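You operate a simulated robot arm through the tools that you are given. There is no shell and no other tool. Be economical: measure what you need, move in short steps, check, and stop when the job is done.

The job below is to be done with a simulated robot arm. You get a single attempt, and the scene is never put back.

TASK
Start a cold brew: mill the beans, then grounds and water into the tall jar.
Fine: fingers out of the hopper, crank till it is empty; water from the tall measure; cup and measure back; lid on.

Only the result counts: the job must be done as asked and must still hold three seconds after the hand-in. Knocking over, shifting, dropping, spilling or breaking anything else fails it. Lids that push on must go on centred and level and be pressed home; caps that screw on are set level and turned clockwise until they are tight.

THE ROBOT
A 7-joint arm with a two-finger parallel gripper, fixed in place. Base frame: the origin is at the foot of the arm, x ahead of it, y to its left, z up; the work surface is at about z = 920. Units: mm, degrees, N and s.
With the tool pointing down near the work surface it reaches from about 320 to 740 mm from the base axis. Its first joint turns from -115.0 to 115.0 degrees. Payload 3.91 kg.
The TCP is the grasp point between the finger pads, 30 mm short of the fingertips. In the tool frame z runs along the fingers and y along their closing line. The gripper opens to 110 mm. The fingers are 20 mm wide and 10 mm thick; the gripper's body (48 by 112 mm) begins 55 mm behind the TCP.
Orientation is that of the tool frame in the base frame, as a unit quaternion [x, y, z, w]. With the fingers straight down and closing along the base's y, the tool's x points along the base's -x, its y along +y and its z along -z.

THE INTERFACE
- The arm moves only by the tool servo_tool. Its argument "rows" is a list of rows, each a list of 3 entries, a list of its own where there are three numbers: the shift along the tool's x, y, z in mm, then the turn, a rotation vector about the tool's x, y, z in rad, then the closure, from 0 (fully open) to 1 (shut). In form: [[[x, y, z], [rx, ry, rz], fingers], ...]. A call has 1 to 10 rows; each row shifts and turns the commanded pose from where the row before left it, along the tool's axes as they then stand. Rows are played at 5 a second. More than 50 mm and 8.6 degrees between two rows, or a gripper value outside its range, and nothing of the call is played. Where a pose cannot be reached the arm comes as near as it can. A force on the tool above 50 N (or 10 N above the force at the start of the call, whichever is more), or a blocked arm, ends the call early, and 0.2 s more pass. Each finger travels about 108 mm/s and halts on what it meets, pressing with about 27 N; the grip force reading is that of the motor and also rises with nothing between the fingers. The clock runs only during rows and for 0.2 s after the last one: add rows that do not move to give the fingers time. It gives the time, the measured TCP pose, the force on the tool (base axes), the opening and the grip force at its end, in the units of the frame above (readings bear some noise).
- Cameras (640 x 400 px; columns grow to the right, rows downward): "scene" is fixed at [50.1, 500.9, 1641.3]; the picture's right is [-0.90, -0.44, 0.00], its down [-0.19, 0.39, -0.90] and it looks along [0.40, -0.81, -0.44] (base axes); focal length 355 px, centre (320, 200). "wrist" rides on the gripper at [-36, 0, -57] in the tool frame; the picture's right is [0.00, -1.00, 0.00], its down [0.97, 0.00, -0.24] and it looks along [0.24, 0.00, 0.97] (tool axes); focal length 218 px, centre (320, 200).
- capture(camera): a new picture of that camera. The clock stands still meanwhile.
- lift_body(by): slides the trunk up (or, below 0, down) by that many mm; the arm rides with it, the base frame stays. It gives what a move gives, with no picture.
- pixel_to_xyz(camera, pixels): for up to 12 pixels [column, row] of the newest picture of that camera ("zoom" is the newest enlarged one), the place [x, y, z] in the base frame of the surface seen there, good to about 3 mm. The clock stands still meanwhile.
- enlarge(camera, box): a new picture of the part [left, top, right, bottom] of that camera's present view, enlarged. The clock stands still meanwhile.
- sign_off(): hands the job in; it is judged then, once.

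Go step by step. Measure first, check grasps and placings, and put right what went wrong. The budget is 80 turns and 54 pictures, counting those below and the enlarged ones. Unless the task says otherwise, let go and move clear before handing in, and close with one line.

The tools are called after ">>>" as a command line: name --argument value ..., lists and objects as JSON in quotes. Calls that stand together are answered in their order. servo_tool: Moves the arm, as the interface text tells. Its arguments: {"type":"object","properties":{"rows":{"type":"array","items":{"type":"array"}}},"required":["rows"]} The other tools are called the same way: lift_body (by) slides the trunk up or down; capture (camera) takes a picture; pixel_to_xyz (camera, pixels) gives the place of the surface under pixels of a picture; enlarge (camera, box) takes an enlarged picture of a part of a camera's view; sign_off () hands the job in.

At the start:

```text
time: 0.0
tool_pos: [402.2, -365.7, 1421.9]
orientation: [-0.002, 1.0, -0.001, -0.001]
wrist_force: [0.0, 0.6, -0.3]
opening: 110.2
gripper_force: 0.0
trunk travel left (down, up): [-900.0, 90.0]
```

scene: 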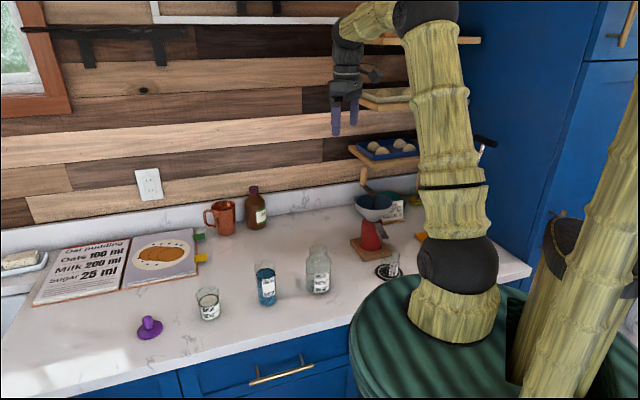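
wrist: 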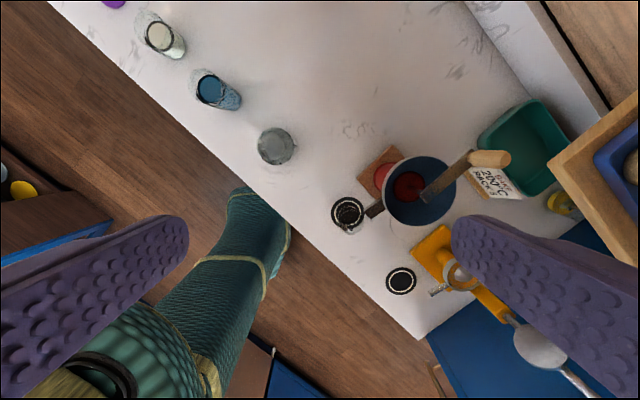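

The scene shows a grinder (370,230), jars and glasses in a row (208,303), (267,285), (318,270), a purple stopper (150,328) and something at (390,265). I'll enlarge both views to identify them.

>>> enlarge --camera "scene" --box '[120, 180, 440, 380]'

>>> enlarge --camera "wrist" --box '[320, 120, 560, 320]'

>>> enlarge --camera "wrist" --box '[80, 0, 320, 190]'

```text
2.00 times, centred on (280, 280) of scene
```

zoom: 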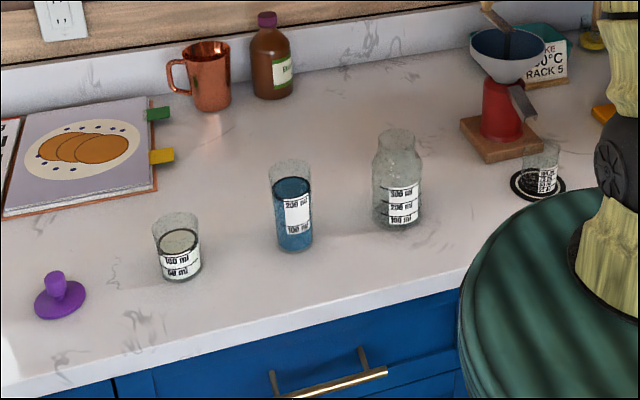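

```text
2.00 times, centred on (440, 220) of wrist
```

zoom: 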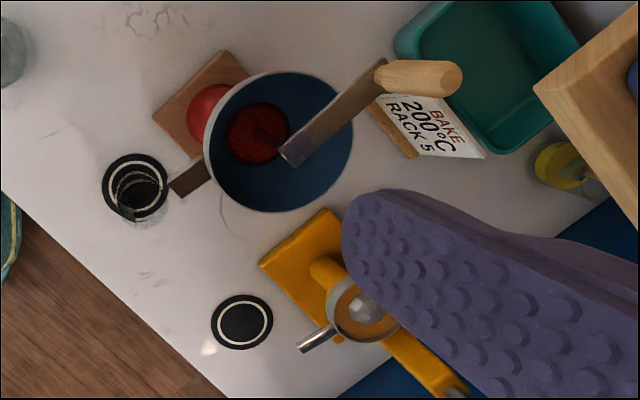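

```text
2.11 times, centred on (200, 95) of wrist
```

zoom: 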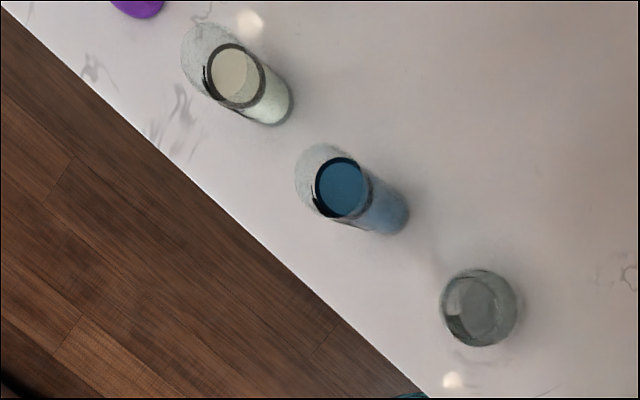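

The red mill has a blue hopper and a wooden-handled crank, with a cup under its spout on a ringed coaster; a yellow device is partly hidden by the finger. I'll measure positions.

>>> pixel_to_xyz --camera "wrist" --pixels '[[490, 158], [408, 186], [432, 197], [347, 213], [401, 281], [376, 209], [452, 172], [277, 146], [225, 98], [165, 38], [430, 250], [460, 272]]'

>>> enlarge --camera "scene" --box '[330, 160, 450, 290]'

>>> pixel_to_xyz --camera "scene" --pixels '[[150, 320], [148, 333], [208, 290], [208, 315], [266, 267], [267, 300], [318, 249], [318, 288], [374, 240], [385, 272], [364, 178], [398, 256]]'

```text
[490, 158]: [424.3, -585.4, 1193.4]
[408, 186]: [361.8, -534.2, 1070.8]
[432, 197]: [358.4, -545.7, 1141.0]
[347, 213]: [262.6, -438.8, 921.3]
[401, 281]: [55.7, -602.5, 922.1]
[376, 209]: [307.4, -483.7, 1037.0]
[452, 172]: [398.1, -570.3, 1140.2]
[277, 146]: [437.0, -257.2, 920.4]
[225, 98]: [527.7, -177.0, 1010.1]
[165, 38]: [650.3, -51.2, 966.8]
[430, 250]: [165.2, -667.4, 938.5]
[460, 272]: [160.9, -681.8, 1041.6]
```

```text
3.08 times, centred on (390, 225) of scene
```

zoom: 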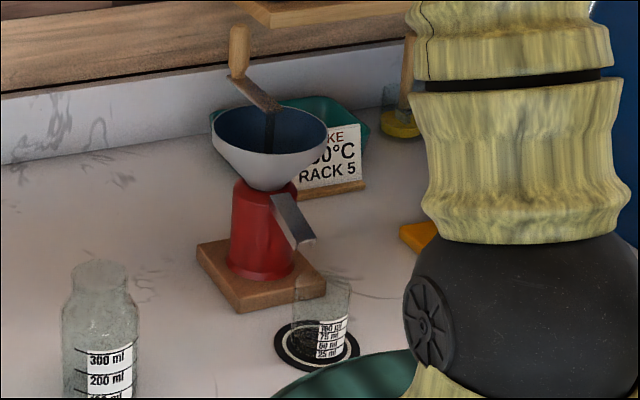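

```text
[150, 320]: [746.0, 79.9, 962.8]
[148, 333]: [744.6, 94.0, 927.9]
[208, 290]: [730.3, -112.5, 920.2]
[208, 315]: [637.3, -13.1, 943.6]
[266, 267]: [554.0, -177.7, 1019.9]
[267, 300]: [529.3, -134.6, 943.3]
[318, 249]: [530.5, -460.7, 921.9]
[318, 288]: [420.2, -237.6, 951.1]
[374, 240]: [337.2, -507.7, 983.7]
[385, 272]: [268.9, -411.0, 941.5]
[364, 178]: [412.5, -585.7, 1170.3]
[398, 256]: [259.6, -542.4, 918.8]
```

The cup is under the spout at about (263,-430), the water measure near (535,-160), the tall jar near (430,-250), the lid near (745,85). I need shelf clearance and a closer look into the hopper, so I'll measure the shelf.

>>> pixel_to_xyz --camera "wrist" --pixels '[[560, 160], [615, 105], [625, 230], [535, 140], [510, 157], [475, 158], [385, 208], [454, 190], [420, 160], [421, 222]]'

>>> pixel_to_xyz --camera "scene" --pixels '[[352, 150], [412, 168], [362, 97], [366, 106], [363, 170], [364, 187], [379, 193], [382, 197], [354, 206], [392, 210], [375, 222], [386, 238]]'

>>> servo_tool --rows '[[[0, -45, 0], [0, 0, 0], 0], [[0, -45, 0], [0, 0, 0], 0], [[0, -20, 0], [0, 0, 0], 0]]'

>>> capture --camera "wrist"

```text
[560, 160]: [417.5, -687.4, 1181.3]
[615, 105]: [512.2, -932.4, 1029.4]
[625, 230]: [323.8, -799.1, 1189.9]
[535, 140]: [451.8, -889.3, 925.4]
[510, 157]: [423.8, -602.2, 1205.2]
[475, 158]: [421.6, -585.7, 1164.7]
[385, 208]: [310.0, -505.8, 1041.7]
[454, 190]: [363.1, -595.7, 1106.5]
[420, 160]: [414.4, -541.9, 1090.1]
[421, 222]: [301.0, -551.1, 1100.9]
```

```text
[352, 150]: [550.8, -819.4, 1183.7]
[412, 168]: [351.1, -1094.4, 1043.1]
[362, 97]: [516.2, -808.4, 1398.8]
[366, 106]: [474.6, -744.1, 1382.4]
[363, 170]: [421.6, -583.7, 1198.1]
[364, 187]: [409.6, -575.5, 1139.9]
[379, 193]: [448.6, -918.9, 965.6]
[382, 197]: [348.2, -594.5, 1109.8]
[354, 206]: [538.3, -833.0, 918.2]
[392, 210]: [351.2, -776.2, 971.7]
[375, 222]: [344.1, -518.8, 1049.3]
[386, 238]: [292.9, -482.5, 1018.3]
```

```text
time: 0.8
tool_pos: [401.2, -475.9, 1421.4]
orientation: [-0.001, 1.0, 0.0, 0.001]
wrist_force: [0.9, -0.8, -0.4]
opening: 110.2
gripper_force: 0.0
trunk travel left (down, up): [-900.0, 90.0]
```

```text
47 pictures are left
```

wrist: 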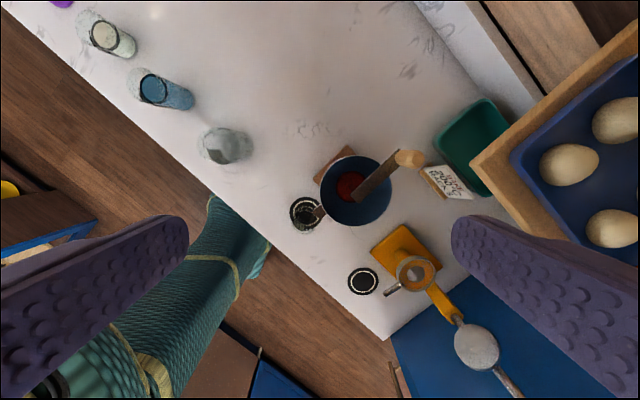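

The hopper is centred near (358,-540) with its rim at about z 1100, and the handle is at (422,-585). I'll enlarge the hopper for its contents and measure the crank and egg shelf.

>>> enlarge --camera "wrist" --box '[280, 130, 480, 250]'

>>> pixel_to_xyz --camera "wrist" --pixels '[[408, 158], [356, 198], [395, 163], [376, 180], [475, 162], [500, 230], [365, 170], [350, 186], [345, 182], [325, 205], [571, 165], [316, 213]]'

>>> pixel_to_xyz --camera "zoom" --pixels '[[232, 190], [252, 225], [200, 170], [180, 240], [240, 170], [130, 170], [350, 190], [240, 285], [220, 90], [415, 90], [255, 205], [300, 160]]'

```text
3.20 times, centred on (380, 190) of wrist
```

zoom: 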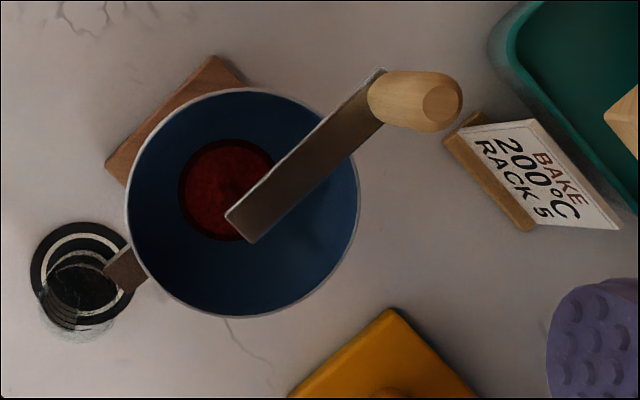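

```text
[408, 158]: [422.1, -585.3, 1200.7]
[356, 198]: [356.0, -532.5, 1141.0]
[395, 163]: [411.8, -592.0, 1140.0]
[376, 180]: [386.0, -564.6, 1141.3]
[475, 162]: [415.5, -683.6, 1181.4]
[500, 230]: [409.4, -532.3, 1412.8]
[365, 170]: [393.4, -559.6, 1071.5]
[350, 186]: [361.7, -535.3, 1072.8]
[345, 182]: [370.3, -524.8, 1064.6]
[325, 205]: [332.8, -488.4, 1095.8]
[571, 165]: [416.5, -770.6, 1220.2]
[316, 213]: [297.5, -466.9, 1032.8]
```

```text
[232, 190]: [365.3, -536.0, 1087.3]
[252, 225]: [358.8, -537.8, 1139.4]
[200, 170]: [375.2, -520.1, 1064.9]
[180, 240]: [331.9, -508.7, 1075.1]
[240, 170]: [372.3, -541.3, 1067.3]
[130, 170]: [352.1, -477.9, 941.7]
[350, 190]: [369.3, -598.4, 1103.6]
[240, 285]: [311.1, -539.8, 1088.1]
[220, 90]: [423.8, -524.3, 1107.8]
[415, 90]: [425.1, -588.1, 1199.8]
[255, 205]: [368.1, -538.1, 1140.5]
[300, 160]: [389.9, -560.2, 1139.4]
```

Red disc in the hopper at z≈1065 may be beans or the bare mill body; before deciding I'll check the yellow device at (415,270) and other candidate bean holders.

>>> enlarge --camera "wrist" --box '[330, 210, 490, 310]'

>>> enlarge --camera "wrist" --box '[320, 150, 400, 230]'

```text
4.00 times, centred on (410, 260) of wrist
```

zoom: 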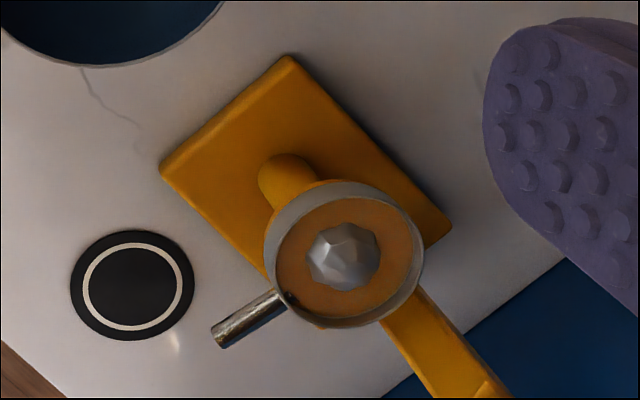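

```text
5.00 times, centred on (360, 190) of wrist
```

zoom: 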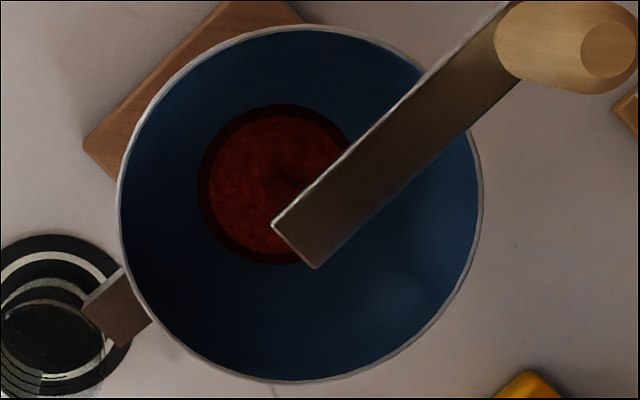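

The yellow device is a citrus press, so it's a decoy; the dark-ringed red disc in the blue hopper reads like its contents (same rendering as the filled glasses). Crank axis ≈(361,-539), handle ≈(421,-587), radius 77, so I'll turn the tool 90° to keep clear of the egg shelf.

>>> servo_tool --rows '[[[0, 0, 0], [0, 0, -0.1428], 0], [[0, 0, 0], [0, 0, -0.1428], 0], [[0, 0, 0], [0, 0, -0.1428], 0], [[0, 0, 0], [0, 0, -0.1428], 0], [[0, 0, 0], [0, 0, -0.1428], 0], [[0, 0, 0], [0, 0, -0.1428], 0], [[0, 0, 0], [0, 0, -0.1428], 0], [[0, 0, 0], [0, 0, -0.1428], 0], [[0, 0, 0], [0, 0, -0.1428], 0], [[0, 0, 0], [0, 0, -0.1428], 0]]'

>>> servo_tool --rows '[[[0, 0, 0], [0, 0, -0.1428], 0], [[40, -10, 30], [0, 0, 0], 0], [[40, -10, 30], [0, 0, 0], 0], [[31, 0, 30], [0, 0, 0], 0], [[0, 0, 30], [0, 0, 0], 0], [[0, 0, 0], [0, 0, 0], 0]]'

>>> capture --camera "wrist"

>>> capture --camera "scene"

```text
time: 3.0
tool_pos: [401.4, -475.6, 1423.0]
orientation: [-0.656, 0.755, 0.0, 0.001]
wrist_force: [-0.4, -0.6, 0.3]
opening: 109.9
gripper_force: 0.0
trunk travel left (down, up): [-900.0, 90.0]
```

```text
refused: row 2 steps farther than a row can; nothing moved
```

```text
43 pictures are left
```

wrist: 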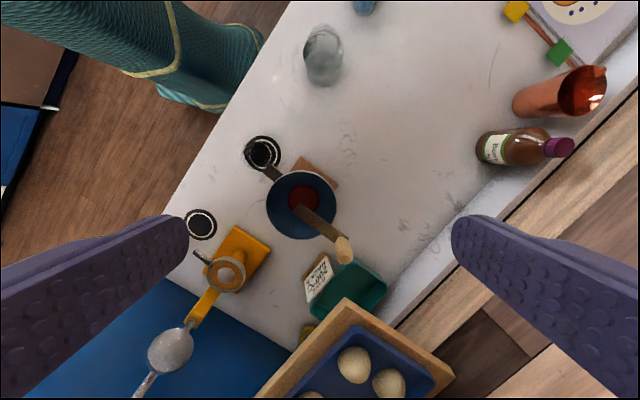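

```text
42 pictures are left
```

scene: 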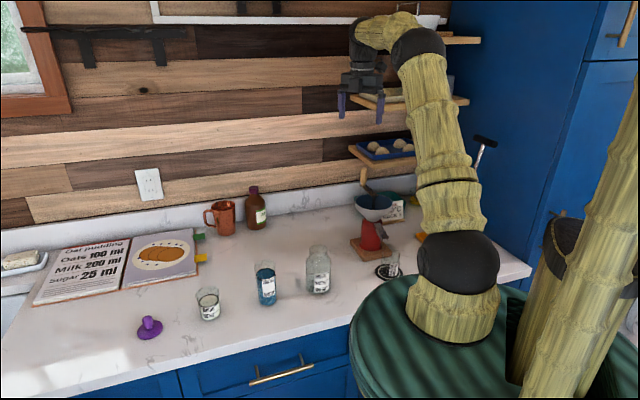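

Step size is limited to 50 mm in total. The yaw is nearly done and clear of the shelves; I'll descend first, then move out above the handle.

>>> servo_tool --rows '[[[0, 0, 0], [0, 0, -0.1428], 0], [[0, 0, 40], [0, 0, 0], 0], [[0, 0, 40], [0, 0, 0], 0], [[0, 0, 40], [0, 0, 0], 0], [[0, 0, 30], [0, 0, 0], 0], [[40, -10, 0], [0, 0, 0], 0], [[40, -10, 0], [0, 0, 0], 0], [[31, 0, 0], [0, 0, 0], 0], [[0, 0, 0], [0, 0, 0], 0]]'

>>> capture --camera "wrist"

>>> capture --camera "scene"

```text
time: 5.0
tool_pos: [417.8, -581.4, 1269.9]
orientation: [0.708, -0.706, 0.0, 0.0]
wrist_force: [0.2, 0.4, 0.4]
opening: 110.1
gripper_force: 0.1
out of reach, approached as far as the arm can: row 8
trunk travel left (down, up): [-900.0, 90.0]
```

```text
41 pictures are left
```

wrist: 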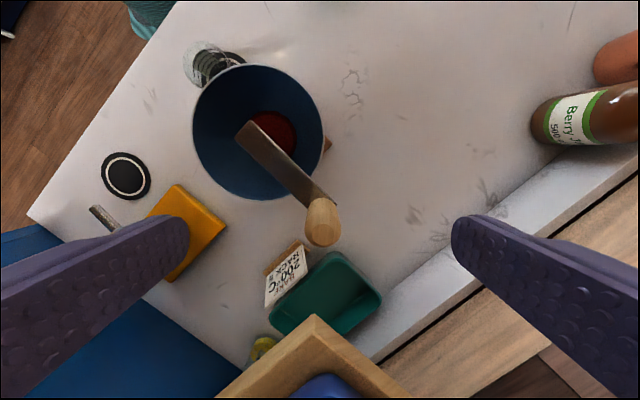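

```text
40 pictures are left
```

scene: 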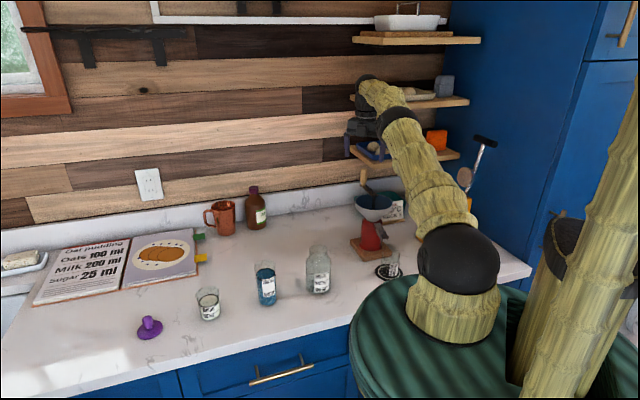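

Reach ran out 6 mm short at this height. I'll back off a little, raise the trunk 90 mm for a better reach, come down and measure the handle again.

>>> pixel_to_xyz --camera "wrist" --pixels '[[322, 236], [318, 212], [311, 220], [333, 220], [313, 190], [240, 134], [253, 124], [290, 163], [315, 325], [270, 130]]'

>>> servo_tool --rows '[[[-30, 0, 0], [0, 0, 0], 0], [[0, 0, 0], [0, 0, 0], 0]]'

>>> lift_body --by 90

>>> servo_tool --rows '[[[0, 0, 45], [0, 0, 0], 0], [[0, 0, 45], [0, 0, 0], 0], [[0, 0, 20], [0, 0, 0], 0], [[0, 0, 0], [0, 0, 0], 0]]'

```text
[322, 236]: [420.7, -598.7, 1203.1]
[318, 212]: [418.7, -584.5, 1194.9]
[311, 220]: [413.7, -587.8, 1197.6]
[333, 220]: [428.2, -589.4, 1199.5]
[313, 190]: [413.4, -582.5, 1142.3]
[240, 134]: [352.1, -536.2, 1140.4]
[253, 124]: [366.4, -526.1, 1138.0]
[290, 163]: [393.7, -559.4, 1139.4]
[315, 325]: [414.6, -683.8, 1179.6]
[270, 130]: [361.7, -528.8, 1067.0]
```

```text
time: 5.6
tool_pos: [421.6, -553.4, 1269.8]
orientation: [-0.707, 0.707, 0.001, 0.0]
wrist_force: [0.1, -1.1, -0.1]
opening: 110.0
gripper_force: 0.1
trunk travel left (down, up): [-900.0, 90.0]
```

```text
time: 6.8
tool_pos: [420.0, -552.5, 1362.0]
orientation: [-0.707, 0.707, 0.0, 0.0]
wrist_force: [-0.3, -0.7, 0.9]
opening: 110.1
gripper_force: 0.0
trunk travel left (down, up): [-990.0, 0.0]
```

```text
time: 7.8
tool_pos: [421.3, -555.1, 1251.0]
orientation: [0.708, -0.707, 0.0, 0.001]
wrist_force: [-0.2, -0.2, -0.3]
opening: 109.9
gripper_force: 0.1
trunk travel left (down, up): [-990.0, 0.0]
```

The handle is centred near (421,-590) with its top at z≈1203, so I'll move over it, come down to z≈1183 and close gently.

>>> servo_tool --rows '[[[34, 0, 0], [0, 0, 0], 0.4], [[0, 0, 0], [0, 0, 0], 0.5], [[0, 0, 34], [0, 0, 0], 0.5], [[0, 0, 34], [0, 0, 0], 0.5], [[0, 0, 0], [0, 0, 0], 0.5]]'

>>> capture --camera "wrist"

>>> enlarge --camera "scene" --box '[310, 100, 450, 290]'

```text
time: 9.1
tool_pos: [421.1, -587.9, 1183.7]
orientation: [0.707, -0.707, 0.0, 0.0]
wrist_force: [0.8, 0.3, 0.4]
opening: 55.1
gripper_force: 0.0
trunk travel left (down, up): [-990.0, 0.0]
```

```text
39 pictures are left
```

wrist: 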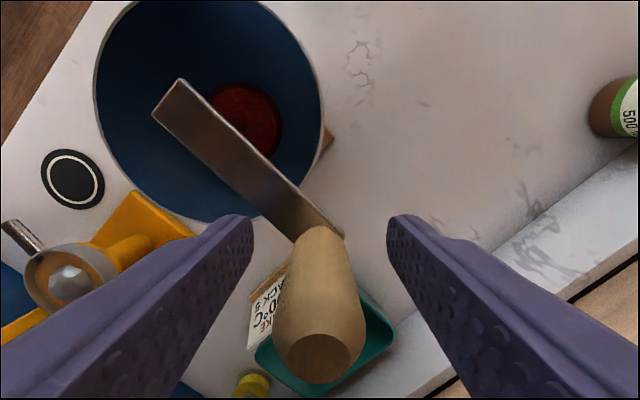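

```text
2.11 times, centred on (380, 195) of scene
```

zoom: 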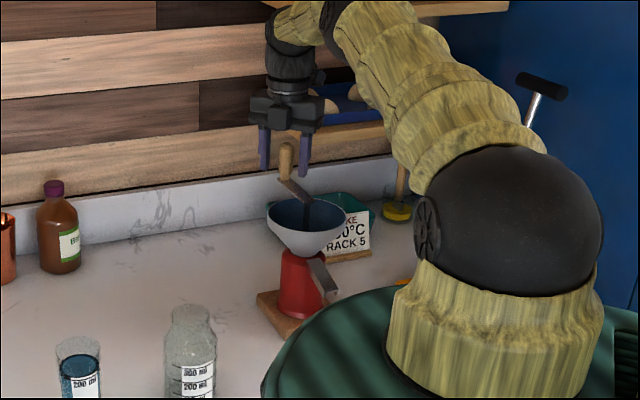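

Back-projecting the handle (top centre pixel (319,357)) puts its axis at (420.5,-594), so the crank hub is ≈(362.4,-538) and R≈80.6. I'll centre the pads on it and grip.

>>> servo_tool --rows '[[[6, 0.5, 0], [0, 0, 0], 0.5], [[0, 0, 0], [0, 0, 0], 0.8], [[0, 0, 0], [0, 0, 0], 1], [[0, 0, 0], [0, 0, 0], 1], [[0, 0, 0], [0, 0, 0], 1]]'

```text
time: 10.2
tool_pos: [420.0, -594.1, 1183.4]
orientation: [-0.707, 0.707, 0.0, 0.001]
wrist_force: [1.6, -1.9, -1.9]
opening: 23.7
gripper_force: 45.5
trunk travel left (down, up): [-990.0, 0.0]
```

The handle is gripped (opening 23.7). I'll try a small clockwise arc of 18° in two rows and watch the forces.

>>> servo_tool --rows '[[[8.38, 9.47, 0], [0, 0, 0], 1], [[6.8, 10.67, 0], [0, 0, 0], 1]]'

```text
time: 10.8
tool_pos: [401.8, -609.7, 1183.9]
orientation: [-0.707, 0.708, -0.001, 0.001]
wrist_force: [10.5, -10.0, 3.7]
opening: 23.9
gripper_force: 45.2
trunk travel left (down, up): [-990.0, 0.0]
```

Force is modest (~14 N, mostly outward), so the true circle is slightly off my estimate. I'll continue in short arcs and collect points to refit the hub.

>>> servo_tool --rows '[[[8.7, 23.6, 0], [0, 0, 0], 1], [[0.44, 25.22, 0], [0, 0, 0], 1]]'

>>> servo_tool --rows '[[[-7.38, 24.11, 0], [0, 0, 0], 1], [[-14.46, 20.66, 0], [0, 0, 0], 1]]'

```text
time: 11.4
tool_pos: [348.2, -616.3, 1181.9]
orientation: [0.708, -0.706, -0.002, 0.0]
wrist_force: [0.8, -2.7, 1.7]
opening: 23.4
gripper_force: 44.9
trunk travel left (down, up): [-990.0, 0.0]
```

```text
time: 12.1
tool_pos: [306.3, -596.7, 1181.9]
orientation: [-0.707, 0.707, 0.001, 0.0]
wrist_force: [2.7, -2.0, 2.7]
opening: 23.4
gripper_force: 45.0
trunk travel left (down, up): [-990.0, 0.0]
```

Forces are low now. I'll carry on around to complete the turn, then look.

>>> servo_tool --rows '[[[-20.14, 15.18, 0], [0, 0, 0], 1], [[-23.84, 8.21, 0], [0, 0, 0], 1], [[-25.22, 0.44, 0], [0, 0, 0], 1], [[-24.11, -7.38, 0], [0, 0, 0], 1], [[-20.66, -14.46, 0], [0, 0, 0], 1]]'

>>> servo_tool --rows '[[[-15.18, -20.14, 0], [0, 0, 0], 1], [[-8.21, -23.84, 0], [0, 0, 0], 1], [[-0.44, -25.22, 0], [0, 0, 0], 1], [[7.38, -24.11, 0], [0, 0, 0], 1], [[14.46, -20.66, 0], [0, 0, 0], 1]]'

>>> capture --camera "wrist"

>>> enlarge --camera "scene" --box '[310, 100, 450, 290]'

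```text
time: 13.2
tool_pos: [304.8, -480.4, 1182.1]
orientation: [0.708, -0.706, 0.001, -0.001]
wrist_force: [-0.5, 0.5, -0.2]
opening: 0.0
gripper_force: 37.6
trunk travel left (down, up): [-990.0, 0.0]
```

```text
time: 14.4
tool_pos: [418.5, -477.6, 1182.0]
orientation: [0.708, -0.706, -0.001, 0.001]
wrist_force: [0.4, 0.3, 0.8]
opening: 0.2
gripper_force: 37.6
trunk travel left (down, up): [-990.0, 0.0]
```

```text
37 pictures are left
```

wrist: 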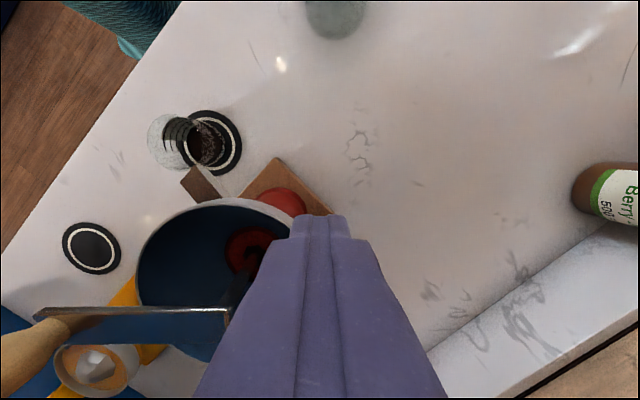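

```text
2.11 times, centred on (380, 195) of scene
```

zoom: 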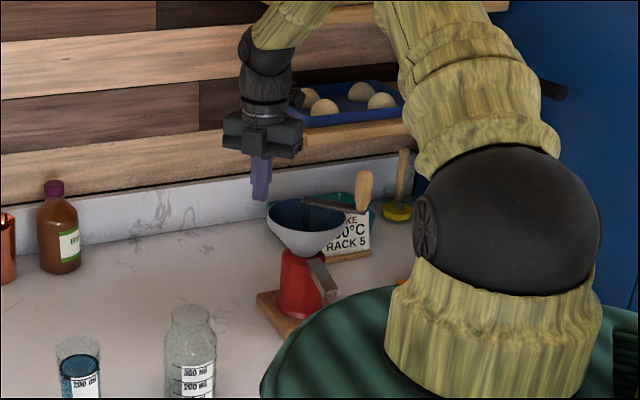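

Clockwise is right: grounds are appearing in the cup (pixel (208,145)), but the handle slipped out near -170° because the pads slide when the push is along tool x. I'll make the tool's yaw follow the crank instead; first rise and re-measure the handle.

>>> servo_tool --rows '[[[0, 0, -45], [0, 0, 0], 0.5], [[0, 0, -45], [0, 0, 0], 0.5], [[10, 40, -10], [0, 0, 0], 0.5], [[10, 45, 0], [0, 0, 0], 0.5], [[15, 43, 0], [0, 0, 0], 0.5], [[0, 0, 0], [0, 0, 0], 0.5]]'

>>> capture --camera "wrist"

```text
time: 15.8
tool_pos: [291.1, -512.2, 1283.0]
orientation: [0.707, -0.707, 0.0, 0.0]
wrist_force: [-0.9, 0.1, -0.2]
opening: 55.2
gripper_force: 0.0
trunk travel left (down, up): [-990.0, 0.0]
```

```text
35 pictures are left
```

wrist: 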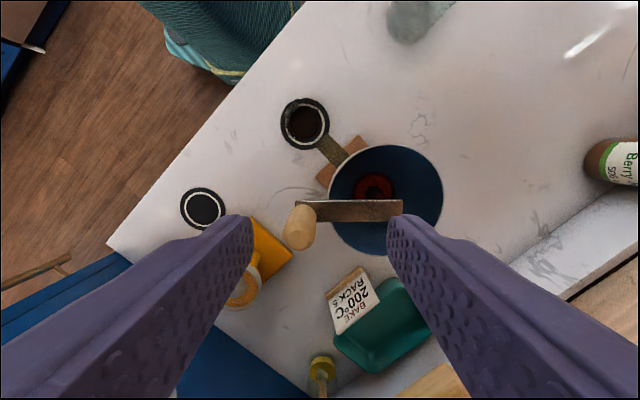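

The arm of the crank now lies along -x from the hub; I'll measure the handle with the pixel tool.

>>> pixel_to_xyz --camera "wrist" --pixels '[[293, 238], [300, 228], [306, 214], [288, 224], [313, 228], [320, 210], [360, 210], [401, 201], [401, 219], [372, 188], [304, 122]]'

>>> enlarge --camera "wrist" --box '[260, 80, 460, 260]'

```text
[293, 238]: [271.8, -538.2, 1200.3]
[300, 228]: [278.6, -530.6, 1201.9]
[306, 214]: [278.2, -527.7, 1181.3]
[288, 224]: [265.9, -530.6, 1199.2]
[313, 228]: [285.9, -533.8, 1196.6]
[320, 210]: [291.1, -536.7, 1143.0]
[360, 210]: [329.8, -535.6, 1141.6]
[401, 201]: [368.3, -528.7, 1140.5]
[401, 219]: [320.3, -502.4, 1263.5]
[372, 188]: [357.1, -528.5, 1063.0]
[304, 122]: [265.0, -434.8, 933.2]
```

```text
2.22 times, centred on (360, 170) of wrist
```

zoom: 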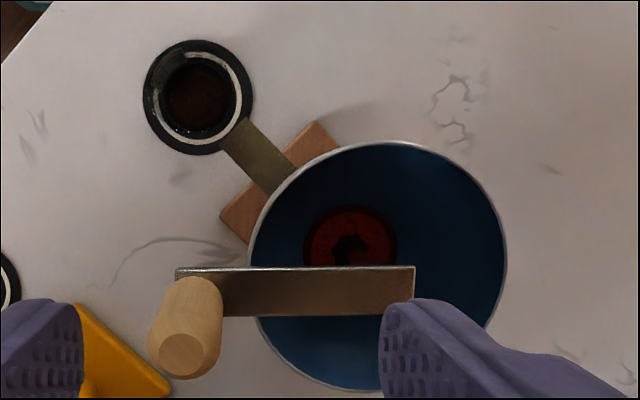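

Handle is at about (277,-537), hub ≈(360,-537), R≈82; the cup shows dark grounds. I'll test how far the yaw can wind back before gripping, so each grasp can cover a long turn.

>>> servo_tool --rows '[[[0, 0, 0], [0, 0, -0.1428], 0.5], [[0, 0, 0], [0, 0, -0.1428], 0.5], [[0, 0, 0], [0, 0, -0.1428], 0.5], [[0, 0, 0], [0, 0, -0.1428], 0.5], [[0, 0, 0], [0, 0, -0.1428], 0.5], [[0, 0, 0], [0, 0, -0.1428], 0.5], [[0, 0, 0], [0, 0, -0.1428], 0.5], [[0, 0, 0], [0, 0, -0.1428], 0.5], [[0, 0, 0], [0, 0, -0.1428], 0.5], [[0, 0, 0], [0, 0, -0.1428], 0.5]]'

>>> servo_tool --rows '[[[0, 0, 0], [0, 0, -0.1428], 0.5], [[0, 0, 0], [0, 0, 0], 0.5]]'

```text
time: 18.1
tool_pos: [290.4, -511.9, 1280.1]
orientation: [0.978, -0.211, -0.001, 0.0]
wrist_force: [0.3, -0.5, 0.4]
opening: 54.7
gripper_force: 0.1
out of reach, approached as far as the arm can: row 9, 10
trunk travel left (down, up): [-990.0, 0.0]
```

```text
time: 18.6
tool_pos: [292.0, -509.5, 1282.4]
orientation: [0.978, -0.21, -0.001, 0.001]
wrist_force: [0.3, 0.4, 0.1]
opening: 55.2
gripper_force: 0.3
out of reach, approached as far as the arm can: row 1
trunk travel left (down, up): [-990.0, 0.0]
```

The yaw limit is about -156° from the original, so I'll work each half-turn within ±90°. I'll wind forward to the original yaw, which is aligned for the present crank angle, and move over the handle.

>>> servo_tool --rows '[[[0, 0, 0], [0, 0, 0.1431], 0.5], [[0, 0, 0], [0, 0, 0.1431], 0.5], [[0, 0, 0], [0, 0, 0.1431], 0.5], [[0, 0, 0], [0, 0, 0.1431], 0.5], [[0, 0, 0], [0, 0, 0.1431], 0.5], [[0, 0, 0], [0, 0, 0.1431], 0.5], [[0, 0, 0], [0, 0, 0.1431], 0.5], [[0, 0, 0], [0, 0, 0.1431], 0.5], [[0, 0, 0], [0, 0, 0.1431], 0.5], [[0, 0, 0], [0, 0, 0.1431], 0.5]]'

>>> servo_tool --rows '[[[0, 0, 0], [0, 0, 0.1431], 0.5], [[0, 0, 0], [0, 0, 0.1431], 0.5], [[0, 0, 0], [0, 0, 0.1431], 0.5], [[0, 0, 0], [0, 0, 0.1431], 0.5], [[0, 0, 0], [0, 0, 0.1431], 0.5], [[0, 0, 0], [0, 0, 0.1431], 0.5], [[0, 0, 0], [0, 0, 0.1431], 0.5], [[0, 0, 0], [0, 0, 0.1431], 0.5], [[0, 0, 0], [0, 0, 0.1431], 0.5], [[0, 0, 0], [0, 0, 0], 0.5]]'

```text
time: 20.9
tool_pos: [291.0, -510.3, 1280.8]
orientation: [-0.598, 0.801, 0.0, -0.001]
wrist_force: [0.2, 1.0, -0.2]
opening: 55.0
gripper_force: 0.0
trunk travel left (down, up): [-990.0, 0.0]
```

```text
time: 23.1
tool_pos: [290.1, -510.8, 1280.5]
orientation: [0.002, 1.0, -0.001, -0.001]
wrist_force: [0.0, 0.5, -0.1]
opening: 55.1
gripper_force: 0.0
trunk travel left (down, up): [-990.0, 0.0]
```

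Yaw is back to the original. I'll move over the handle, descend, and look before gripping.

>>> servo_tool --rows '[[[13, -26, 0], [0, 0, 0], 0.5], [[0, 0, 45], [0, 0, 0], 0.5], [[0, 0, 0], [0, 0, 0], 0.5]]'

>>> capture --camera "wrist"

```text
time: 23.9
tool_pos: [278.0, -534.6, 1237.3]
orientation: [0.001, 1.0, 0.0, 0.0]
wrist_force: [0.1, -0.1, 0.3]
opening: 55.1
gripper_force: 0.0
trunk travel left (down, up): [-990.0, 0.0]
```

```text
33 pictures are left
```

wrist: 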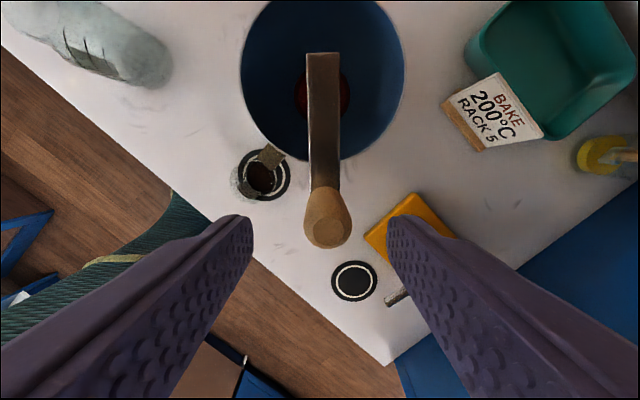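

The handle top centre (329,237) back-projects to ≈(276,-538). I'll lower, grip, then crank 40° with the yaw following.

>>> servo_tool --rows '[[[1, -3.4, 27], [0, 0, 0], 0.5], [[0, 0, 27], [0, 0, 0], 0.5], [[0, 0, 0], [0, 0, 0], 0.8], [[0, 0, 0], [0, 0, 0], 1], [[0, 0, 0], [0, 0, 0], 1]]'

>>> servo_tool --rows '[[[-0.81, 11.55, 0], [0, 0, 0.1396], 1], [[-0.81, 11.55, 0], [0, 0, 0.1396], 1], [[-0.81, 11.55, 0], [0, 0, 0.1396], 1], [[-0.81, 11.55, 0], [0, 0, 0.1396], 1], [[-0.81, 11.55, 0], [0, 0, 0.1396], 1]]'

```text
time: 25.1
tool_pos: [278.7, -541.2, 1182.2]
orientation: [0.001, 1.0, 0.0, -0.001]
wrist_force: [-0.7, -1.2, -3.5]
opening: 23.8
gripper_force: 45.0
trunk travel left (down, up): [-990.0, 0.0]
```

```text
time: 26.2
tool_pos: [294.9, -487.0, 1182.4]
orientation: [0.343, 0.939, 0.0, -0.002]
wrist_force: [-5.6, -1.9, -7.3]
opening: 23.5
gripper_force: 45.0
trunk travel left (down, up): [-990.0, 0.0]
```

It's holding with low force. I'll continue the rest of the half-turn.

>>> servo_tool --rows '[[[-0.81, 11.55, 0], [0, 0, 0.1396], 1], [[-0.81, 11.55, 0], [0, 0, 0.1396], 1], [[-0.81, 11.55, 0], [0, 0, 0.1396], 1], [[-0.81, 11.55, 0], [0, 0, 0.1396], 1], [[-0.81, 11.55, 0], [0, 0, 0.1396], 1], [[-0.81, 11.55, 0], [0, 0, 0.1396], 1]]'

>>> servo_tool --rows '[[[-0.81, 11.55, 0], [0, 0, 0.1396], 1], [[-0.81, 11.55, 0], [0, 0, 0.1396], 1], [[-0.81, 11.55, 0], [0, 0, 0.1396], 1], [[-0.81, 11.55, 0], [0, 0, 0.1396], 1], [[-0.81, 11.55, 0], [0, 0, 0.1396], 1], [[-0.81, 11.55, 0], [0, 0, 0.1396], 1]]'

```text
time: 27.6
tool_pos: [358.7, -455.0, 1183.3]
orientation: [0.696, 0.718, 0.0, 0.0]
wrist_force: [-4.4, 11.1, -7.6]
opening: 24.0
gripper_force: 44.8
trunk travel left (down, up): [-990.0, 0.0]
```

```text
time: 29.1
tool_pos: [420.5, -481.4, 1182.8]
orientation: [0.928, 0.373, -0.001, 0.001]
wrist_force: [6.7, 6.7, 3.0]
opening: 23.7
gripper_force: 45.5
trunk travel left (down, up): [-990.0, 0.0]
```

Circle fit is now hub (360,-538), R≈82.5. I'll finish this half-turn, release, wind the yaw back 180° and regrip.

>>> servo_tool --rows '[[[-0.8, 11.48, 0], [0, 0, 0.1396], 1], [[-0.8, 11.48, 0], [0, 0, 0.1396], 1], [[-0.8, 11.48, 0], [0, 0, 0.1396], 1], [[-0.8, 11.48, 0], [0, 0, 0.1396], 1], [[0, 0, 0], [0, 0, 0], 1], [[0, 0, 0], [0, 0, 0], 0.5], [[0, 0, 0], [0, 0, 0], 0.5]]'

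>>> servo_tool --rows '[[[0, 0, 0], [0, 0, -0.1428], 0.5], [[0, 0, 0], [0, 0, -0.1428], 0.5], [[0, 0, 0], [0, 0, -0.1428], 0.5], [[0, 0, 0], [0, 0, -0.1428], 0.5], [[0, 0, 0], [0, 0, -0.1428], 0.5], [[0, 0, 0], [0, 0, -0.1428], 0.5], [[0, 0, 0], [0, 0, -0.1428], 0.5], [[0, 0, 0], [0, 0, -0.1428], 0.5], [[0, 0, 0], [0, 0, -0.1428], 0.5], [[0, 0, 0], [0, 0, -0.1428], 0.5]]'

>>> servo_tool --rows '[[[0, 0, 0], [0, 0, -0.1428], 0.5], [[0, 0, 0], [0, 0, -0.1428], 0.5], [[0, 0, 0], [0, 0, -0.1428], 0.5], [[0, 0, 0], [0, 0, -0.1428], 0.5], [[0, 0, 0], [0, 0, -0.1428], 0.5], [[0, 0, 0], [0, 0, -0.1428], 0.5], [[0, 0, 0], [0, 0, -0.1428], 0.5], [[0, 0, 0], [0, 0, -0.1428], 0.5], [[0, 0, 0], [0, 0, -0.1428], 0.5], [[0, 0, 0], [0, 0, -0.1428], 0.5]]'

>>> servo_tool --rows '[[[0, 0, 0], [0, 0, -0.1428], 0.5], [[0, 0, 0], [0, 0, -0.1428], 0.5], [[0, 0, 0], [0, 0, 0], 0.5]]'

>>> capture --camera "wrist"

```text
time: 30.6
tool_pos: [439.8, -524.6, 1180.2]
orientation: [0.995, 0.104, -0.002, 0.0]
wrist_force: [1.0, -0.7, 0.1]
opening: 55.2
gripper_force: 0.0
trunk travel left (down, up): [-990.0, 0.0]
```

```text
time: 32.9
tool_pos: [441.4, -522.5, 1182.6]
orientation: [0.684, 0.73, -0.001, -0.001]
wrist_force: [0.3, 0.9, 0.5]
opening: 54.9
gripper_force: 0.1
trunk travel left (down, up): [-990.0, 0.0]
```

```text
time: 35.0
tool_pos: [441.0, -521.8, 1182.3]
orientation: [0.038, 0.999, 0.0, -0.001]
wrist_force: [-1.1, 0.1, 0.9]
opening: 55.1
gripper_force: 0.0
trunk travel left (down, up): [-990.0, 0.0]
```

```text
time: 35.9
tool_pos: [441.6, -523.8, 1182.0]
orientation: [-0.104, 0.995, 0.0, -0.002]
wrist_force: [0.5, -0.6, 0.6]
opening: 55.1
gripper_force: 0.1
trunk travel left (down, up): [-990.0, 0.0]
```

```text
32 pictures are left
```

wrist: 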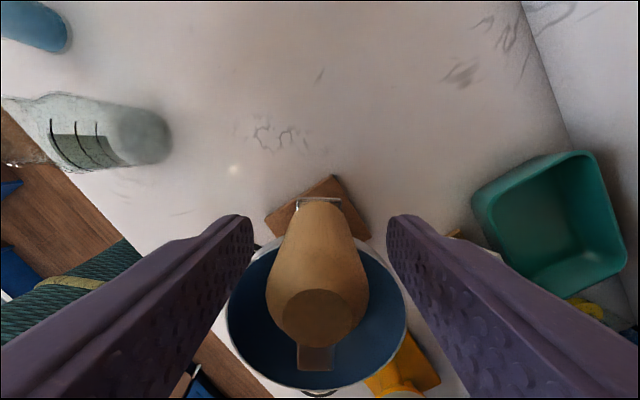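

The handle sits between the pads. I'll grip, crank another 176°, release and rewind, with a picture at the end.

>>> servo_tool --rows '[[[-1, 0, 0], [0, 0, 0], 0.8], [[0, 0, 0], [0, 0, 0], 1], [[0, 0, 0], [0, 0, 0], 1], [[0.8, -11.48, 0], [0, 0, 0.1396], 1], [[0.8, -11.48, 0], [0, 0, 0.1396], 1], [[0.8, -11.48, 0], [0, 0, 0.1396], 1], [[0.8, -11.48, 0], [0, 0, 0.1396], 1], [[0.8, -11.48, 0], [0, 0, 0.1396], 1], [[0.8, -11.48, 0], [0, 0, 0.1396], 1], [[0.8, -11.48, 0], [0, 0, 0.1396], 1]]'

>>> servo_tool --rows '[[[0.8, -11.48, 0], [0, 0, 0.1396], 1], [[0.8, -11.48, 0], [0, 0, 0.1396], 1], [[0.8, -11.48, 0], [0, 0, 0.1396], 1], [[0.8, -11.48, 0], [0, 0, 0.1396], 1], [[0.8, -11.48, 0], [0, 0, 0.1396], 1], [[0.8, -11.48, 0], [0, 0, 0.1396], 1], [[0.8, -11.48, 0], [0, 0, 0.1396], 1], [[0.8, -11.48, 0], [0, 0, 0.1396], 1]]'

>>> servo_tool --rows '[[[0.8, -11.48, 0], [0, 0, 0.1396], 1], [[0.8, -11.48, 0], [0, 0, 0.1396], 1], [[0.8, -11.48, 0], [0, 0, 0.1396], 1], [[0.8, -11.48, 0], [0, 0, 0.1396], 1], [[0.8, -11.48, 0], [0, 0, 0.1396], 1], [[0.8, -11.48, 0], [0, 0, 0.1396], 1], [[0.8, -11.48, 0], [0, 0, 0.1396], 1]]'

```text
time: 38.0
tool_pos: [419.4, -595.9, 1182.8]
orientation: [0.377, 0.926, 0.0, -0.002]
wrist_force: [-11.3, 7.1, -0.9]
opening: 23.7
gripper_force: 44.9
trunk travel left (down, up): [-990.0, 0.0]
```

```text
time: 39.9
tool_pos: [337.8, -617.1, 1180.5]
orientation: [0.811, 0.586, -0.001, 0.0]
wrist_force: [1.2, 9.3, -0.9]
opening: 23.3
gripper_force: 44.9
trunk travel left (down, up): [-990.0, 0.0]
```

```text
time: 41.5
tool_pos: [280.6, -563.0, 1181.7]
orientation: [0.991, 0.137, -0.002, -0.001]
wrist_force: [0.5, 2.3, -16.5]
opening: 23.4
gripper_force: 45.1
trunk travel left (down, up): [-990.0, 0.0]
```

Holding steadily (opening 23.4). Next I'll release, rewind, regrip and crank another half-turn.

>>> servo_tool --rows '[[[0, 0, 0], [0, 0, 0], 0.5], [[0, 0, 0], [0, 0, 0], 0.5], [[0, 0, 0], [0, 0, -0.1428], 0.5], [[0, 0, 0], [0, 0, -0.1428], 0.5], [[0, 0, 0], [0, 0, -0.1428], 0.5], [[0, 0, 0], [0, 0, -0.1428], 0.5], [[0, 0, 0], [0, 0, -0.1428], 0.5], [[0, 0, 0], [0, 0, -0.1428], 0.5], [[0, 0, 0], [0, 0, -0.1428], 0.5], [[0, 0, 0], [0, 0, -0.1428], 0.5]]'

>>> servo_tool --rows '[[[0, 0, 0], [0, 0, -0.1428], 0.5], [[0, 0, 0], [0, 0, -0.1428], 0.5], [[0, 0, 0], [0, 0, -0.1428], 0.5], [[0, 0, 0], [0, 0, -0.1428], 0.5], [[0, 0, 0], [0, 0, -0.1428], 0.5], [[0, 0, 0], [0, 0, -0.1428], 0.5], [[0, 0, 0], [0, 0, -0.1428], 0.5], [[0, 0, 0], [0, 0, -0.1428], 0.5], [[0, 0, 0], [0, 0, -0.1428], 0.5], [[0, 0, 0], [0, 0, -0.1428], 0.5]]'

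>>> servo_tool --rows '[[[0, 0, 0], [0, 0, -0.1428], 0.5], [[0, 0, 0], [0, 0, -0.1428], 0.5], [[0, 0, 0], [0, 0, -0.1428], 0.5], [[0, 0, 0], [0, 0, -0.1428], 0.5], [[0, 0, 0], [0, 0, 0], 0.5]]'

>>> capture --camera "wrist"

```text
time: 43.6
tool_pos: [278.7, -562.7, 1182.6]
orientation: [0.758, 0.652, -0.001, 0.0]
wrist_force: [-0.6, -0.3, 0.5]
opening: 55.0
gripper_force: 0.2
trunk travel left (down, up): [-990.0, 0.0]
```

```text
time: 45.9
tool_pos: [281.7, -561.6, 1182.2]
orientation: [0.146, 0.989, -0.001, 0.0]
wrist_force: [0.0, -0.4, 0.2]
opening: 54.8
gripper_force: 0.1
trunk travel left (down, up): [-990.0, 0.0]
```

```text
time: 47.0
tool_pos: [282.3, -561.8, 1183.5]
orientation: [-0.138, 0.99, 0.0, -0.003]
wrist_force: [-0.8, 0.3, -0.3]
opening: 55.1
gripper_force: 0.1
trunk travel left (down, up): [-990.0, 0.0]
```

```text
31 pictures are left
```

wrist: 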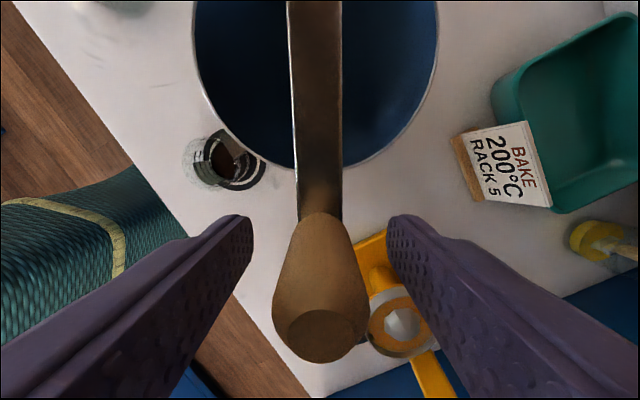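

Handle is centred; I'll crank the next half-turn, then release and rewind in the same batch.

>>> servo_tool --rows '[[[0, 0, 0], [0, 0, 0], 0.8], [[0, 0, 0], [0, 0, 0], 1], [[0, 0, 0], [0, 0, 0], 1], [[-0.8, 11.48, 0], [0, 0, 0.1396], 1], [[-0.8, 11.48, 0], [0, 0, 0.1396], 1], [[-0.8, 11.48, 0], [0, 0, 0.1396], 1], [[-0.8, 11.48, 0], [0, 0, 0.1396], 1], [[-0.8, 11.48, 0], [0, 0, 0.1396], 1], [[-0.8, 11.48, 0], [0, 0, 0.1396], 1], [[-0.8, 11.48, 0], [0, 0, 0.1396], 1]]'

>>> servo_tool --rows '[[[-0.8, 11.48, 0], [0, 0, 0.1396], 1], [[-0.8, 11.48, 0], [0, 0, 0.1396], 1], [[-0.8, 11.48, 0], [0, 0, 0.1396], 1], [[-0.8, 11.48, 0], [0, 0, 0.1396], 1], [[-0.8, 11.48, 0], [0, 0, 0.1396], 1], [[-0.8, 11.48, 0], [0, 0, 0.1396], 1], [[-0.8, 11.48, 0], [0, 0, 0.1396], 1], [[-0.8, 11.48, 0], [0, 0, 0.1396], 1]]'

>>> servo_tool --rows '[[[-0.8, 11.48, 0], [0, 0, 0.1396], 1], [[-0.8, 11.48, 0], [0, 0, 0.1396], 1], [[-0.8, 11.48, 0], [0, 0, 0.1396], 1], [[-0.8, 11.48, 0], [0, 0, 0.1396], 1], [[-0.8, 11.48, 0], [0, 0, 0.1396], 1], [[-0.8, 11.48, 0], [0, 0, 0.1396], 1], [[-0.8, 11.48, 0], [0, 0, 0.1396], 1]]'

>>> servo_tool --rows '[[[0, 0, 0], [0, 0, 0], 0.5], [[0, 0, 0], [0, 0, 0], 0.5], [[0, 0, 0], [0, 0, -0.1428], 0.5], [[0, 0, 0], [0, 0, -0.1428], 0.5], [[0, 0, 0], [0, 0, -0.1428], 0.5], [[0, 0, 0], [0, 0, -0.1428], 0.5], [[0, 0, 0], [0, 0, -0.1428], 0.5], [[0, 0, 0], [0, 0, -0.1428], 0.5], [[0, 0, 0], [0, 0, -0.1428], 0.5], [[0, 0, 0], [0, 0, -0.1428], 0.5]]'

>>> servo_tool --rows '[[[0, 0, 0], [0, 0, -0.1428], 0.5], [[0, 0, 0], [0, 0, -0.1428], 0.5], [[0, 0, 0], [0, 0, -0.1428], 0.5], [[0, 0, 0], [0, 0, -0.1428], 0.5], [[0, 0, 0], [0, 0, -0.1428], 0.5], [[0, 0, 0], [0, 0, -0.1428], 0.5], [[0, 0, 0], [0, 0, -0.1428], 0.5], [[0, 0, 0], [0, 0, -0.1428], 0.5], [[0, 0, 0], [0, 0, -0.1428], 0.5], [[0, 0, 0], [0, 0, -0.1428], 0.5]]'

>>> servo_tool --rows '[[[0, 0, 0], [0, 0, -0.1428], 0.5], [[0, 0, 0], [0, 0, -0.1428], 0.5], [[0, 0, 0], [0, 0, -0.1428], 0.5], [[0, 0, 0], [0, 0, -0.1428], 0.5], [[0, 0, 0], [0, 0, 0], 0.5]]'

>>> capture --camera "scene"

```text
time: 49.2
tool_pos: [295.6, -484.5, 1183.6]
orientation: [0.346, 0.938, -0.001, -0.001]
wrist_force: [-10.4, 0.8, 4.2]
opening: 23.7
gripper_force: 45.5
trunk travel left (down, up): [-990.0, 0.0]
```

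```text
time: 51.0
tool_pos: [383.2, -457.5, 1183.7]
orientation: [0.79, 0.613, -0.002, 0.0]
wrist_force: [-1.4, 7.7, -1.7]
opening: 23.7
gripper_force: 44.9
trunk travel left (down, up): [-990.0, 0.0]
```

```text
time: 52.6
tool_pos: [438.6, -510.5, 1182.8]
orientation: [0.985, 0.171, -0.002, 0.0]
wrist_force: [-1.7, 0.7, -7.3]
opening: 23.5
gripper_force: 44.7
trunk travel left (down, up): [-990.0, 0.0]
```

```text
time: 54.9
tool_pos: [438.8, -510.0, 1182.0]
orientation: [0.735, 0.678, -0.001, 0.0]
wrist_force: [-0.4, -0.8, -0.2]
opening: 54.9
gripper_force: 0.1
trunk travel left (down, up): [-990.0, 0.0]
```

```text
time: 57.0
tool_pos: [439.2, -510.7, 1182.6]
orientation: [0.112, 0.994, -0.001, -0.002]
wrist_force: [0.4, 1.0, 0.0]
opening: 55.0
gripper_force: 0.0
trunk travel left (down, up): [-990.0, 0.0]
```

```text
time: 58.2
tool_pos: [440.0, -511.4, 1182.5]
orientation: [-0.173, 0.985, 0.0, -0.002]
wrist_force: [0.3, -0.5, 0.2]
opening: 54.9
gripper_force: 0.0
trunk travel left (down, up): [-990.0, 0.0]
```

```text
30 pictures are left
```

scene: 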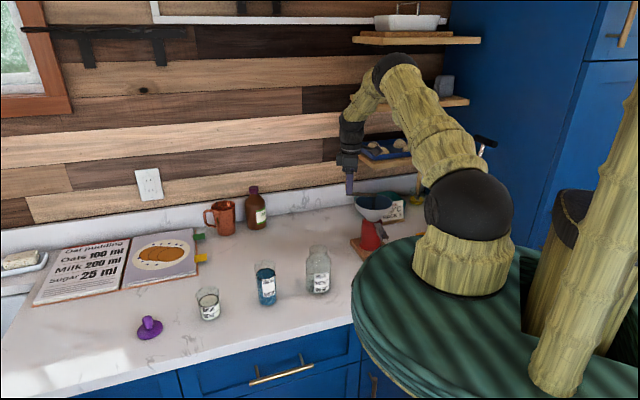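

The cranking is reliable. I'll run the next half-turn plus rewind and then another half-turn in one batch, then rise and look into the hopper.

>>> servo_tool --rows '[[[0, 0, 0], [0, 0, 0], 0.8], [[0, 0, 0], [0, 0, 0], 1], [[0, 0, 0], [0, 0, 0], 1], [[0.8, -11.48, 0], [0, 0, 0.1396], 1], [[0.8, -11.48, 0], [0, 0, 0.1396], 1], [[0.8, -11.48, 0], [0, 0, 0.1396], 1], [[0.8, -11.48, 0], [0, 0, 0.1396], 1], [[0.8, -11.48, 0], [0, 0, 0.1396], 1], [[0.8, -11.48, 0], [0, 0, 0.1396], 1], [[0.8, -11.48, 0], [0, 0, 0.1396], 1]]'

>>> servo_tool --rows '[[[0.8, -11.48, 0], [0, 0, 0.1396], 1], [[0.8, -11.48, 0], [0, 0, 0.1396], 1], [[0.8, -11.48, 0], [0, 0, 0.1396], 1], [[0.8, -11.48, 0], [0, 0, 0.1396], 1], [[0.8, -11.48, 0], [0, 0, 0.1396], 1], [[0.8, -11.48, 0], [0, 0, 0.1396], 1], [[0.8, -11.48, 0], [0, 0, 0.1396], 1], [[0.8, -11.48, 0], [0, 0, 0.1396], 1]]'

>>> servo_tool --rows '[[[0.8, -11.48, 0], [0, 0, 0.1396], 1], [[0.8, -11.48, 0], [0, 0, 0.1396], 1], [[0.8, -11.48, 0], [0, 0, 0.1396], 1], [[0.8, -11.48, 0], [0, 0, 0.1396], 1], [[0.8, -11.48, 0], [0, 0, 0.1396], 1], [[0.8, -11.48, 0], [0, 0, 0.1396], 1], [[0.8, -11.48, 0], [0, 0, 0.1396], 1], [[0.8, -11.48, 0], [0, 0, 0.1396], 1]]'

>>> servo_tool --rows '[[[0, 0, 0], [0, 0, 0], 0.5], [[0, 0, 0], [0, 0, 0], 0.5], [[0, 0, 0], [0, 0, -0.1428], 0.5], [[0, 0, 0], [0, 0, -0.1428], 0.5], [[0, 0, 0], [0, 0, -0.1428], 0.5], [[0, 0, 0], [0, 0, -0.1428], 0.5], [[0, 0, 0], [0, 0, -0.1428], 0.5], [[0, 0, 0], [0, 0, -0.1428], 0.5], [[0, 0, 0], [0, 0, -0.1428], 0.5], [[0, 0, 0], [0, 0, -0.1428], 0.5]]'

>>> servo_tool --rows '[[[0, 0, 0], [0, 0, -0.1428], 0.5], [[0, 0, 0], [0, 0, -0.1428], 0.5], [[0, 0, 0], [0, 0, -0.1428], 0.5], [[0, 0, 0], [0, 0, -0.1428], 0.5], [[0, 0, 0], [0, 0, -0.1428], 0.5], [[0, 0, 0], [0, 0, -0.1428], 0.5], [[0, 0, 0], [0, 0, -0.1428], 0.5], [[0, 0, 0], [0, 0, -0.1428], 0.5], [[0, 0, 0], [0, 0, -0.1428], 0.5], [[0, 0, 0], [0, 0, -0.1428], 0.5]]'

>>> servo_tool --rows '[[[0, 0, 0], [0, 0, -0.1428], 0.5], [[0, 0, 0], [0, 0, -0.1428], 0.5], [[0, 0, 0], [0, 0, -0.1428], 0.5], [[0, 0, 0], [0, 0, -0.1428], 0.5], [[0, 0, 0], [0, 0, 0], 0.5]]'

>>> capture --camera "wrist"

```text
time: 60.5
tool_pos: [427.1, -586.6, 1182.2]
orientation: [0.312, 0.95, 0.0, -0.003]
wrist_force: [-13.6, 6.4, -8.5]
opening: 23.6
gripper_force: 45.3
trunk travel left (down, up): [-990.0, 0.0]
```

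```text
time: 62.2
tool_pos: [349.5, -619.6, 1183.6]
orientation: [0.768, 0.64, -0.001, -0.003]
wrist_force: [0.2, 14.4, -18.3]
opening: 24.2
gripper_force: 45.1
trunk travel left (down, up): [-990.0, 0.0]
```

```text
time: 64.0
tool_pos: [281.3, -564.8, 1183.4]
orientation: [0.991, 0.135, -0.002, 0.001]
wrist_force: [0.2, 1.5, -17.3]
opening: 23.4
gripper_force: 44.8
trunk travel left (down, up): [-990.0, 0.0]
```

```text
time: 66.2
tool_pos: [282.5, -560.9, 1183.2]
orientation: [0.759, 0.652, -0.001, 0.0]
wrist_force: [-0.2, -0.2, -0.7]
opening: 55.1
gripper_force: 0.1
trunk travel left (down, up): [-990.0, 0.0]
```

```text
time: 68.5
tool_pos: [281.5, -560.3, 1184.1]
orientation: [0.146, 0.989, 0.0, -0.001]
wrist_force: [1.1, 0.5, 0.2]
opening: 55.1
gripper_force: 0.0
trunk travel left (down, up): [-990.0, 0.0]
```

```text
time: 69.7
tool_pos: [282.8, -560.1, 1182.6]
orientation: [-0.137, 0.991, -0.001, -0.002]
wrist_force: [-0.5, -0.8, -0.5]
opening: 54.7
gripper_force: 0.1
trunk travel left (down, up): [-990.0, 0.0]
```

```text
29 pictures are left
```

wrist: 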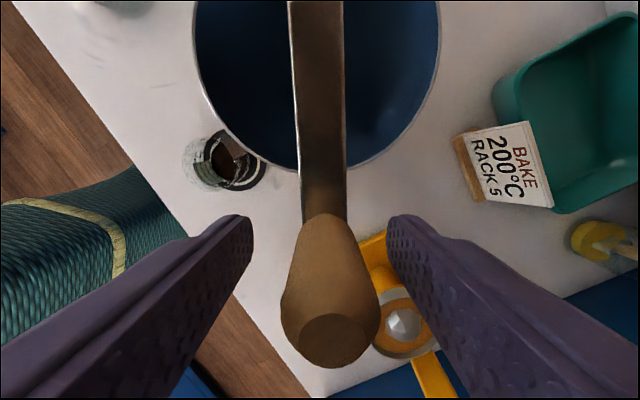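

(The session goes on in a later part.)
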